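You operate a simulated robot arm through the tools that you are given. There is no shell and no other tool. Be economical: measure what you need, move in short steps, check, and stop when the job is done.

Carry out the task below with a simulated robot arm. There is one attempt and no reset: what you move stays moved.

TASK
Put one of the weights from the top of the side bench on the green disc.
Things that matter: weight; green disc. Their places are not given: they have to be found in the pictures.

It is judged by the outcome, as a careful person would: the job done as asked, and still so three seconds after it is handed in. It fails if anything else is knocked over, pushed out of place, dropped, spilled or broken.

THE ROBOT
A 7-joint arm with a two-finger parallel gripper, fixed in place. Base frame: the origin is at the foot of the arm, x ahead of it, y to its left, z up; the work surface is at about z = 0. Lengths are in m, angles in degrees, forces in N, time in s.
With the tool pointing down near the work surface it reaches from about 0.24 to 0.62 m from the base axis. Its first joint turns from -66.0 to 66.0 degrees. Payload 2.6 kg.
Tool frame: the origin (TCP) lies between the finger pads and is the grasp point; the fingertips stand 0.03 m ahead of it; z points along the fingers, y is the line along which they close. The gripper opens to 0.094 m. The fingers are 0.028 m wide and 0.01 m thick; the gripper's body (0.05 by 0.096 m) begins 0.055 m behind the TCP.
Orientation is that of the tool frame in the base frame, as a unit quaternion [x, y, z, w]. With the fingers straight down and closing along the base's y, the tool's x points along the base's -x, its y along +y and its z along -z.

THE INTERFACE
- The arm moves only by the tool apply_moves. Its arguments are lists of equal length, an entry for each row: "delta_rot": the turn, a rotation vector about the base's x, y, z in degrees, a list of three; "offset": the shift along the base's x, y, z in m, a list of three; "grip": the opening in per cent of the stroke, from 0 (shut) to 100 (fully open). In form: {"delta_rot": [[rx, ry, rz], ...], "offset": [[tx, ty, tz], ...], "grip": [grip, ...]}. A call has 1 to 8 rows; each row is the pose to reach, as a shift and turn from the pose commanded when the call began. A row lasts 0.2 s, in which the tool goes at most 0.05 m and 8.6 degrees; a call with a longer step from one row to the next is refused whole, and so is a gripper value outside its range. A pose out of reach is approached as far as the arm can. The call stops where the force on the tool passes 40 N (or 10 N more than at its start, if that is more) or the arm is blocked; 0.2 s more then pass. The fingers move at their own pace (about 0.072 m/s each) and stop on an object; they squeeze with about 41 N. The grip force told is the motor's: it shows also when the fingers shut on nothing. Time passes only in rows, and 0.2 s behind the last, so rows that repeat a pose let the fingers close. It gives the time, the measured TCP pose, the force on the tool (base axes), the opening and the grip force at its end, in the units of the frame above (readings bear some noise), and new pictures: "views" is both (left out), scene, wrist or none.
- Cameras (640 x 400 px; columns grow to the right, rows downward): "scene" is fixed at [0.0367, 0.4301, 0.5701]; the picture's right is [-0.78, -0.63, 0.00], its down [-0.32, 0.40, -0.86] and it looks along [0.54, -0.67, -0.52] (base axes); focal length 360 px, centre (320, 200). "wrist" rides on the gripper at [-0.037, 0, -0.058] in the tool frame; the picture's right is [0.00, -1.00, 0.00], its down [0.97, 0.00, -0.24] and it looks along [0.24, 0.00, 0.97] (tool axes); focal length 218 px, centre (320, 200).
- point_at(camera, pixels): for up to 12 pixels [column, row] of the newest picture of that camera ("zoom" is the newest enlarged one), the place [x, y, z] in the base frame of the surface seen there, good to about 0.003 m. No time passes.
- inspect(camera, box): a new picture of the part [left, top, right, bottom] of that camera's present view, enlarged. No time passes.
- close_job(): hands the job in; it is judged then, once.

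Work in short steps. Measure before you move; look again where a grasp or a placing could have gone wrong, and mend it. You have 60 turns and 100 pictures in all, the two below and enlarged ones among them. Open the gripper and draw the arm clear of the work before you hand the job in, unless the task says otherwise; then end with one line.

The tools are called after "Call:" by a JSON object that holds its "method" and its "body". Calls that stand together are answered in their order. apply_moves: Moves the arm, as the interface text tells. Its arguments: {"type":"object","properties":{"delta_rot":{"type":"array"},"offset":{"type":"array"},"grip":{"type":"array"},"views":{"type":"string","enum":["both","scene","wrist","none"]}},"required":["delta_rot","offset","grip"]} The other tools are called the same way: point_at (camera, pixels) gives the place of the surface under pixels of a picture; inspect (camera, box) takes an enlarged picture of a part of a camera's view; close_job () hands the job in.

At the start:

```text
time: 0.0
position: [0.4257, -0.0644, 0.2726]
tcp_rot: [0.0, 1.0, 0.0, 0.001]
ft_force: [0.7, 0.6, -0.3]
finger_gap: 0.0938
finger_force: 0.0
```

scene: 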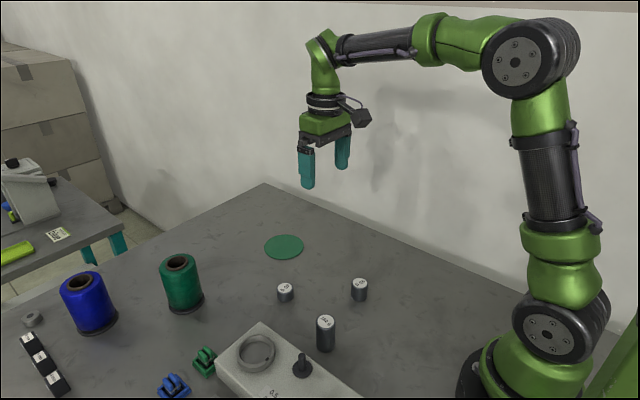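
wrist: 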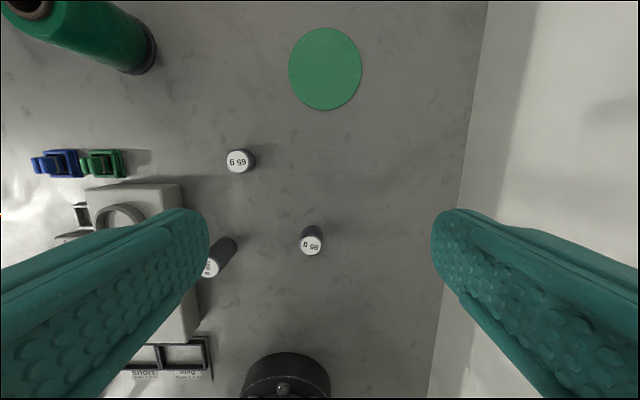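

I'll look closer at the weights, and at the side table on the left of the scene picture.

Call:
{"method": "inspect", "body": {"camera": "scene", "box": [0, 140, 130, 270]}}

Call:
{"method": "inspect", "body": {"camera": "scene", "box": [200, 220, 400, 400]}}

Call:
{"method": "point_at", "body": {"camera": "scene", "pixels": [[285, 287], [359, 283], [326, 319], [284, 247], [302, 367], [32, 318], [60, 234], [18, 253], [265, 243], [303, 247]]}}

Call:
{"method": "point_at", "body": {"camera": "wrist", "pixels": [[238, 161], [311, 245], [210, 268], [325, 68], [325, 30], [325, 107], [290, 68], [360, 68]]}}

```text
3.08 times, centred on (65, 205) of scene
```

zoom: 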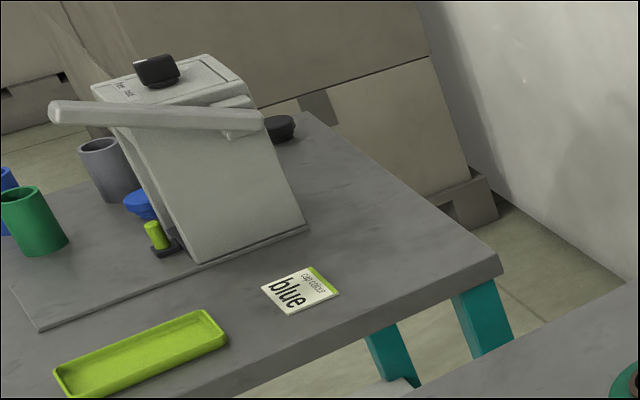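

```text
2.22 times, centred on (300, 310) of scene
```

zoom: 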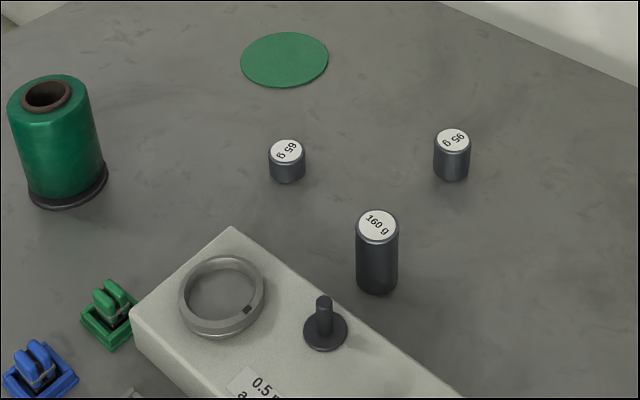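

```text
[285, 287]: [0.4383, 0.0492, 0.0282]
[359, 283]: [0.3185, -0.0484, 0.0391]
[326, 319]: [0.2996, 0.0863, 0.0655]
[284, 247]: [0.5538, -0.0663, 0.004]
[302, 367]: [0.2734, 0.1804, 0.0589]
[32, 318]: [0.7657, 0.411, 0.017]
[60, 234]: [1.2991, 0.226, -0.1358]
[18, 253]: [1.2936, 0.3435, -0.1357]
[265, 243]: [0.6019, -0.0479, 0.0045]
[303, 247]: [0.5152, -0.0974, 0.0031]
```

```text
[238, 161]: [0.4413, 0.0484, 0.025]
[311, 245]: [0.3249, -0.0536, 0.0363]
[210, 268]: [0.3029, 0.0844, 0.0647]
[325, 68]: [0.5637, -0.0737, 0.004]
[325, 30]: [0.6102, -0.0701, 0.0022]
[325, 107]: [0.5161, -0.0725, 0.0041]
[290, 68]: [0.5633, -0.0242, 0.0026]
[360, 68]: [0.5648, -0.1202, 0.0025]
```

The three labelled weights stand on this bench. The far table has none that I can see and is out of reach. I'll check the box and the dark round item low in the wrist picture before I choose.

Call:
{"method": "inspect", "body": {"camera": "wrist", "box": [60, 130, 360, 400]}}

Call:
{"method": "point_at", "body": {"camera": "wrist", "pixels": [[285, 362], [285, 390], [227, 161], [249, 161], [238, 151], [238, 171], [300, 245], [322, 245]]}}

```text
1.48 times, centred on (210, 265) of wrist
```

zoom: 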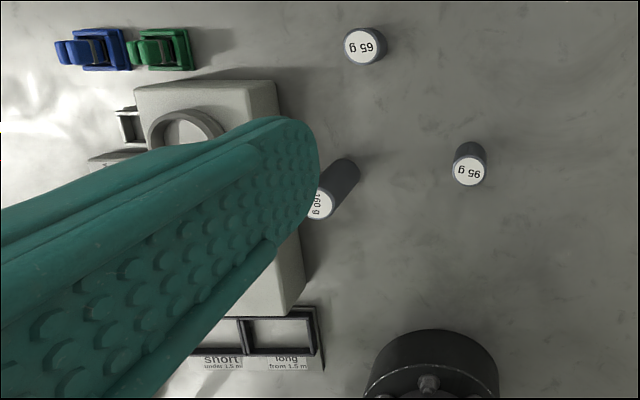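

```text
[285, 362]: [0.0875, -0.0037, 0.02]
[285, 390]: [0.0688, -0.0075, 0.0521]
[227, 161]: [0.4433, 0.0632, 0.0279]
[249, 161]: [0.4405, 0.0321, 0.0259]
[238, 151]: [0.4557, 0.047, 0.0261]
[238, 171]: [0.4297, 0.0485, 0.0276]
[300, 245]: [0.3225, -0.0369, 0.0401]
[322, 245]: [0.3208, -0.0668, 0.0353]
```

The dark round item is the robot's own base, and any of the three weights will do. The 95 g one at about (0.322, -0.052) stands well clear of the others, so I'll take it. I'll move to above it first.

Call:
{"method": "apply_moves", "body": {"delta_rot": [[0, 0, 0], [0, 0, 0], [0, 0, 0], [0, 0, 0], [0, 0, 0]], "offset": [[-0.026, 0.003, -0.037], [-0.052, 0.006, -0.074], [-0.078, 0.01, -0.111], [-0.104, 0.013, -0.15], [-0.104, 0.013, -0.15]], "grip": [100, 100, 100, 100, 100]}}

```text
time: 1.2
position: [0.3207, -0.0486, 0.1241]
tcp_rot: [0.0, 1.0, 0.0, 0.0]
ft_force: [0.9, -0.5, 0.0]
finger_gap: 0.0942
finger_force: 0.0
```

scene: 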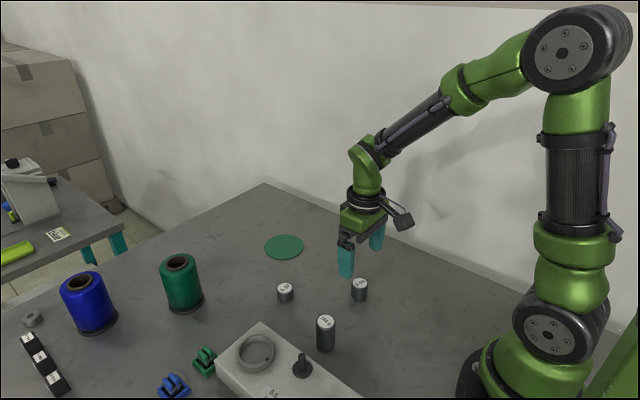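
wrist: 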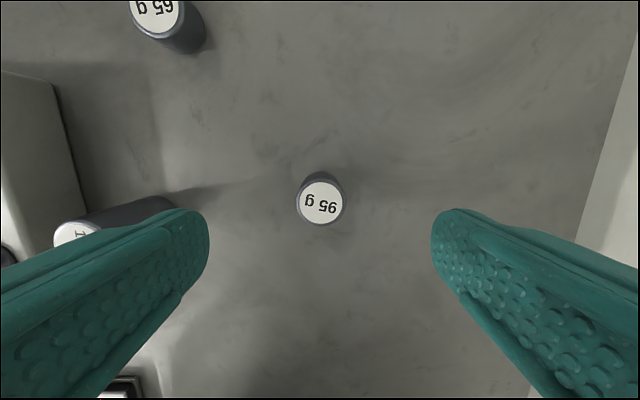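

The weight's top is centred at about (320, 203) between the fingers. I'll measure its centre and edges before going down.

Call:
{"method": "point_at", "body": {"camera": "wrist", "pixels": [[320, 203], [300, 203], [340, 203], [320, 184], [320, 221], [180, 214], [380, 203]]}}

```text
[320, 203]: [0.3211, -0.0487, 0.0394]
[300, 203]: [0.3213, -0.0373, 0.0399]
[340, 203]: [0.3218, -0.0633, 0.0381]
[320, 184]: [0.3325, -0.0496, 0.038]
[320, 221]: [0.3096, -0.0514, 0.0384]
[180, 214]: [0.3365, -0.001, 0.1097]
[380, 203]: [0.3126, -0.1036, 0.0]
```

The centre is (0.321, -0.050) with the top at z = 0.039, so the gripper is lined up. I'll go straight down and close.

Call:
{"method": "apply_moves", "body": {"delta_rot": [[0, 0, 0], [0, 0, 0], [0, 0, 0], [0, 0, 0], [0, 0, 0], [0, 0, 0], [0, 0, 0], [0, 0, 0]], "offset": [[0, 0, -0.03], [0, 0, -0.06], [0, 0, -0.085], [0, 0, -0.085], [0, 0, -0.085], [0, 0, -0.085], [0, 0, -0.085], [0, 0, -0.085]], "grip": [100, 100, 100, 100, 0, 0, 0, 0]}}

```text
time: 3.0
position: [0.3209, -0.051, 0.0375]
tcp_rot: [0.0, 1.0, 0.0, 0.0]
ft_force: [0.4, 0.4, -0.7]
finger_gap: 0.0336
finger_force: 40.8
```

scene: 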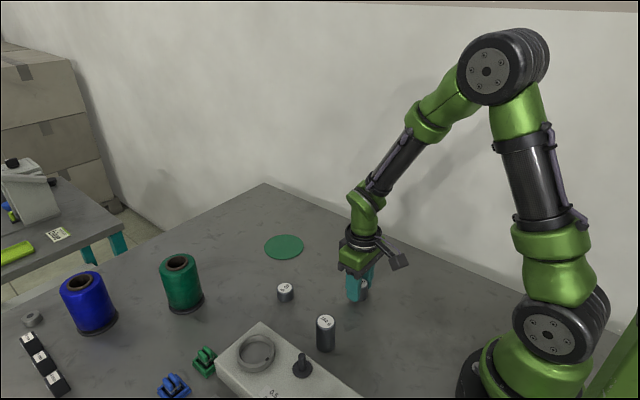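
wrist: 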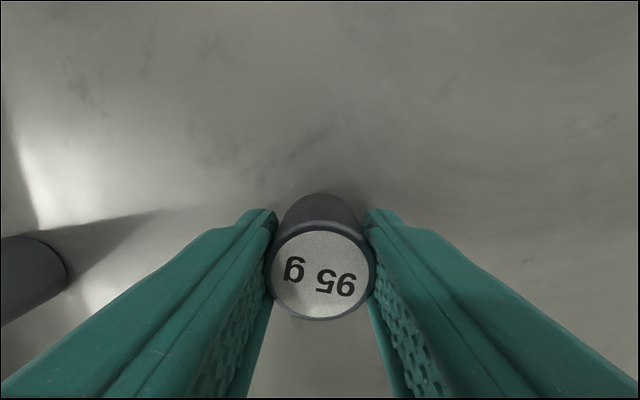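

The fingers have closed on the weight (gap 0.034, force 41 N). I'll lift it and carry it toward the disc at about (0.563, -0.072).

Call:
{"method": "apply_moves", "body": {"delta_rot": [[0, 0, 0], [0, 0, 0], [0, 0, 0], [0, 0, 0], [0, 0, 0], [0, 0, 0], [0, 0, 0], [0, 0, 0]], "offset": [[0, 0, 0.035], [0, 0, 0.07], [0.04, -0.004, 0.08], [0.08, -0.008, 0.08], [0.12, -0.012, 0.08], [0.165, -0.016, 0.08], [0.205, -0.02, 0.08], [0.242, -0.022, 0.08]], "grip": [0, 0, 0, 0, 0, 0, 0, 0]}}

```text
time: 4.8
position: [0.5628, -0.0706, 0.1175]
tcp_rot: [0.001, 1.0, 0.0, -0.001]
ft_force: [0.5, -0.4, -0.3]
finger_gap: 0.0337
finger_force: 40.8
```

scene: 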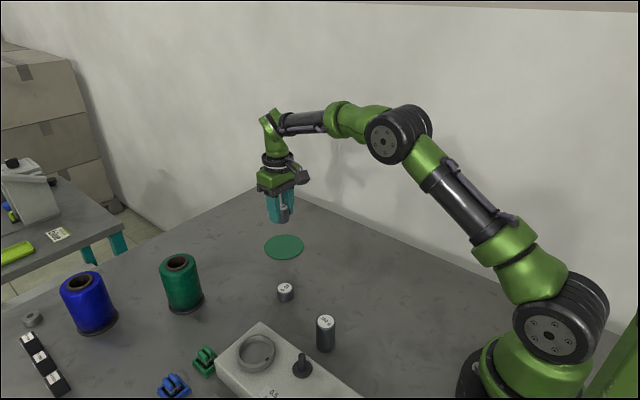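
wrist: 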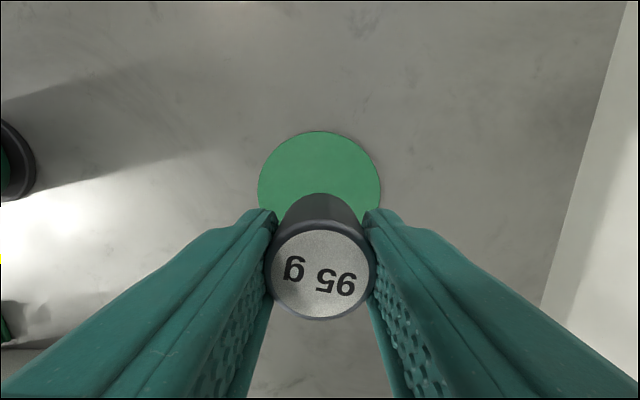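

The weight is above the disc and centred in y (column 320). Its bottom should meet the disc, about 0.003 thick, at TCP z ≈ 0.0405, so I'll lower it almost to that.

Call:
{"method": "apply_moves", "body": {"delta_rot": [[0, 0, 0], [0, 0, 0], [0, 0, 0], [0, 0, 0], [0, 0, 0]], "offset": [[0, 0, -0.03], [0, 0, -0.055], [0, 0, -0.07], [0, 0, -0.0755], [0, 0, -0.0755]], "grip": [0, 0, 0, 0, 0]}}

Call:
{"method": "inspect", "body": {"camera": "scene", "box": [234, 180, 334, 270]}}

```text
time: 6.0
position: [0.5608, -0.0725, 0.0424]
tcp_rot: [0.0, 1.0, 0.001, 0.0]
ft_force: [0.6, 0.5, -0.4]
finger_gap: 0.0338
finger_force: 40.9
```

scene: 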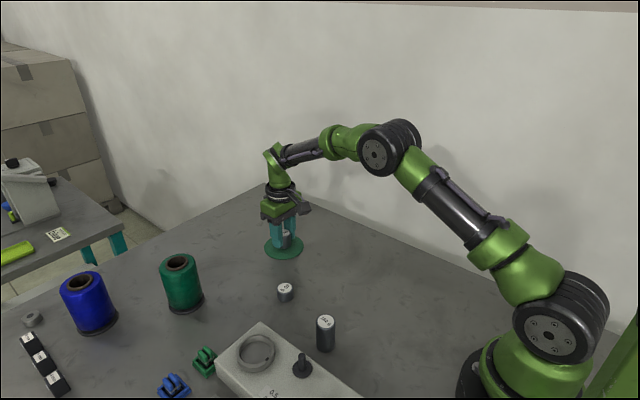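
wrist: 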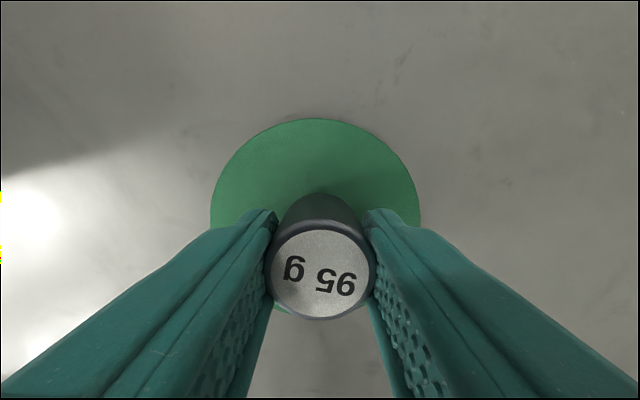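

```text
4.44 times, centred on (284, 225) of scene
```

zoom: 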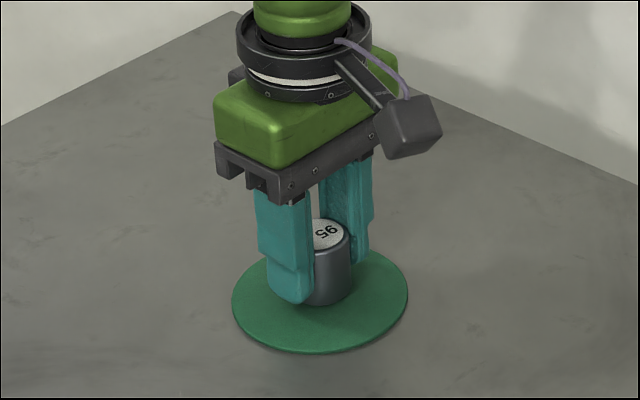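

The weight is within the disc and about 1–2 mm above it, with no contact force yet. I'll lower it in 1 mm steps until it touches.

Call:
{"method": "apply_moves", "body": {"delta_rot": [[0, 0, 0], [0, 0, 0], [0, 0, 0]], "offset": [[0, 0, -0.001], [0, 0, -0.002], [0, 0, -0.002]], "grip": [0, 0, 0], "views": "none"}}

```text
time: 6.8
position: [0.5608, -0.0723, 0.0413]
tcp_rot: [0.0, 1.0, 0.0, 0.0]
ft_force: [-0.5, 0.1, -0.3]
finger_gap: 0.0337
finger_force: 41.1
```

There's still no contact, so I'll lower a little more.

Call:
{"method": "apply_moves", "body": {"delta_rot": [[0, 0, 0], [0, 0, 0]], "offset": [[0, 0, -0.001], [0, 0, -0.001]], "grip": [0, 0], "views": "none"}}

```text
time: 7.4
position: [0.5622, -0.073, 0.0398]
tcp_rot: [0.0, 1.0, 0.0, 0.001]
ft_force: [-0.3, 0.0, 5.3]
finger_gap: 0.0339
finger_force: 40.4
```

The force has risen to 5 N, so the weight is resting on the disc. I'll open the fingers, wait, then go straight up.

Call:
{"method": "apply_moves", "body": {"delta_rot": [[0, 0, 0], [0, 0, 0], [0, 0, 0], [0, 0, 0], [0, 0, 0], [0, 0, 0], [0, 0, 0], [0, 0, 0]], "offset": [[0, 0, 0], [0, 0, 0], [0, 0, 0], [0, 0, 0.02], [0, 0, 0.05], [0, 0, 0.09], [0, 0, 0.13], [0, 0, 0.16]], "grip": [100, 100, 100, 100, 100, 100, 100, 100]}}

Call:
{"method": "inspect", "body": {"camera": "scene", "box": [234, 200, 384, 320]}}

```text
time: 9.2
position: [0.5645, -0.0704, 0.1987]
tcp_rot: [-0.001, 1.0, 0.0, 0.0]
ft_force: [0.0, -0.8, -0.3]
finger_gap: 0.094
finger_force: 0.1
```

scene: 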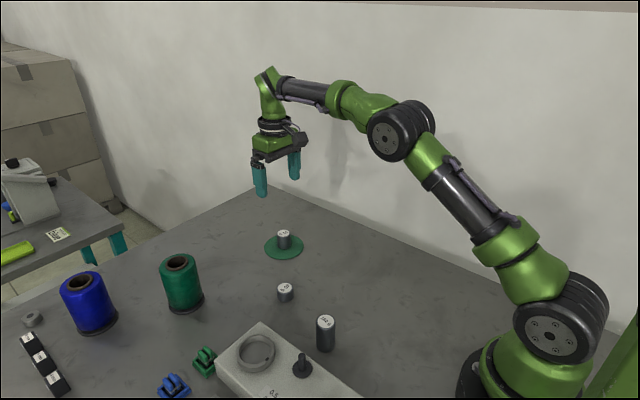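
wrist: 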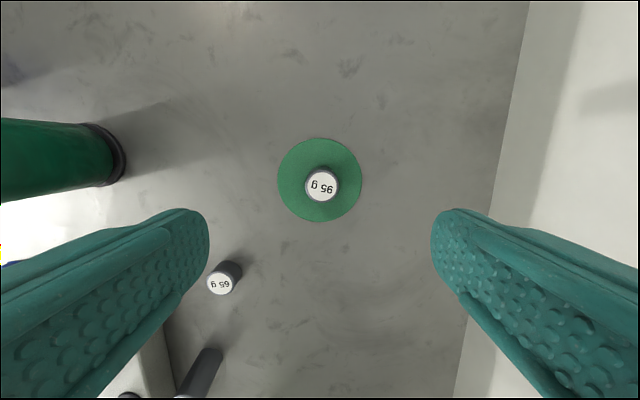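

```text
3.33 times, centred on (309, 260) of scene
```

zoom: 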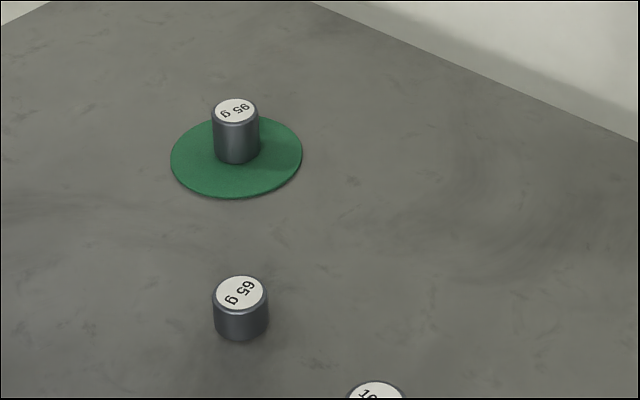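

The 95 g weight stands upright in the middle of the green disc. The gripper is open and clear, and nothing else has moved.

Call:
{"method": "close_job", "body": {}}

```text
The job is handed in.
```

The 95 g weight is standing upright on the green disc, and nothing else was moved; I took "side bench" to mean the bench in front of the arm, the only place I could see weights.
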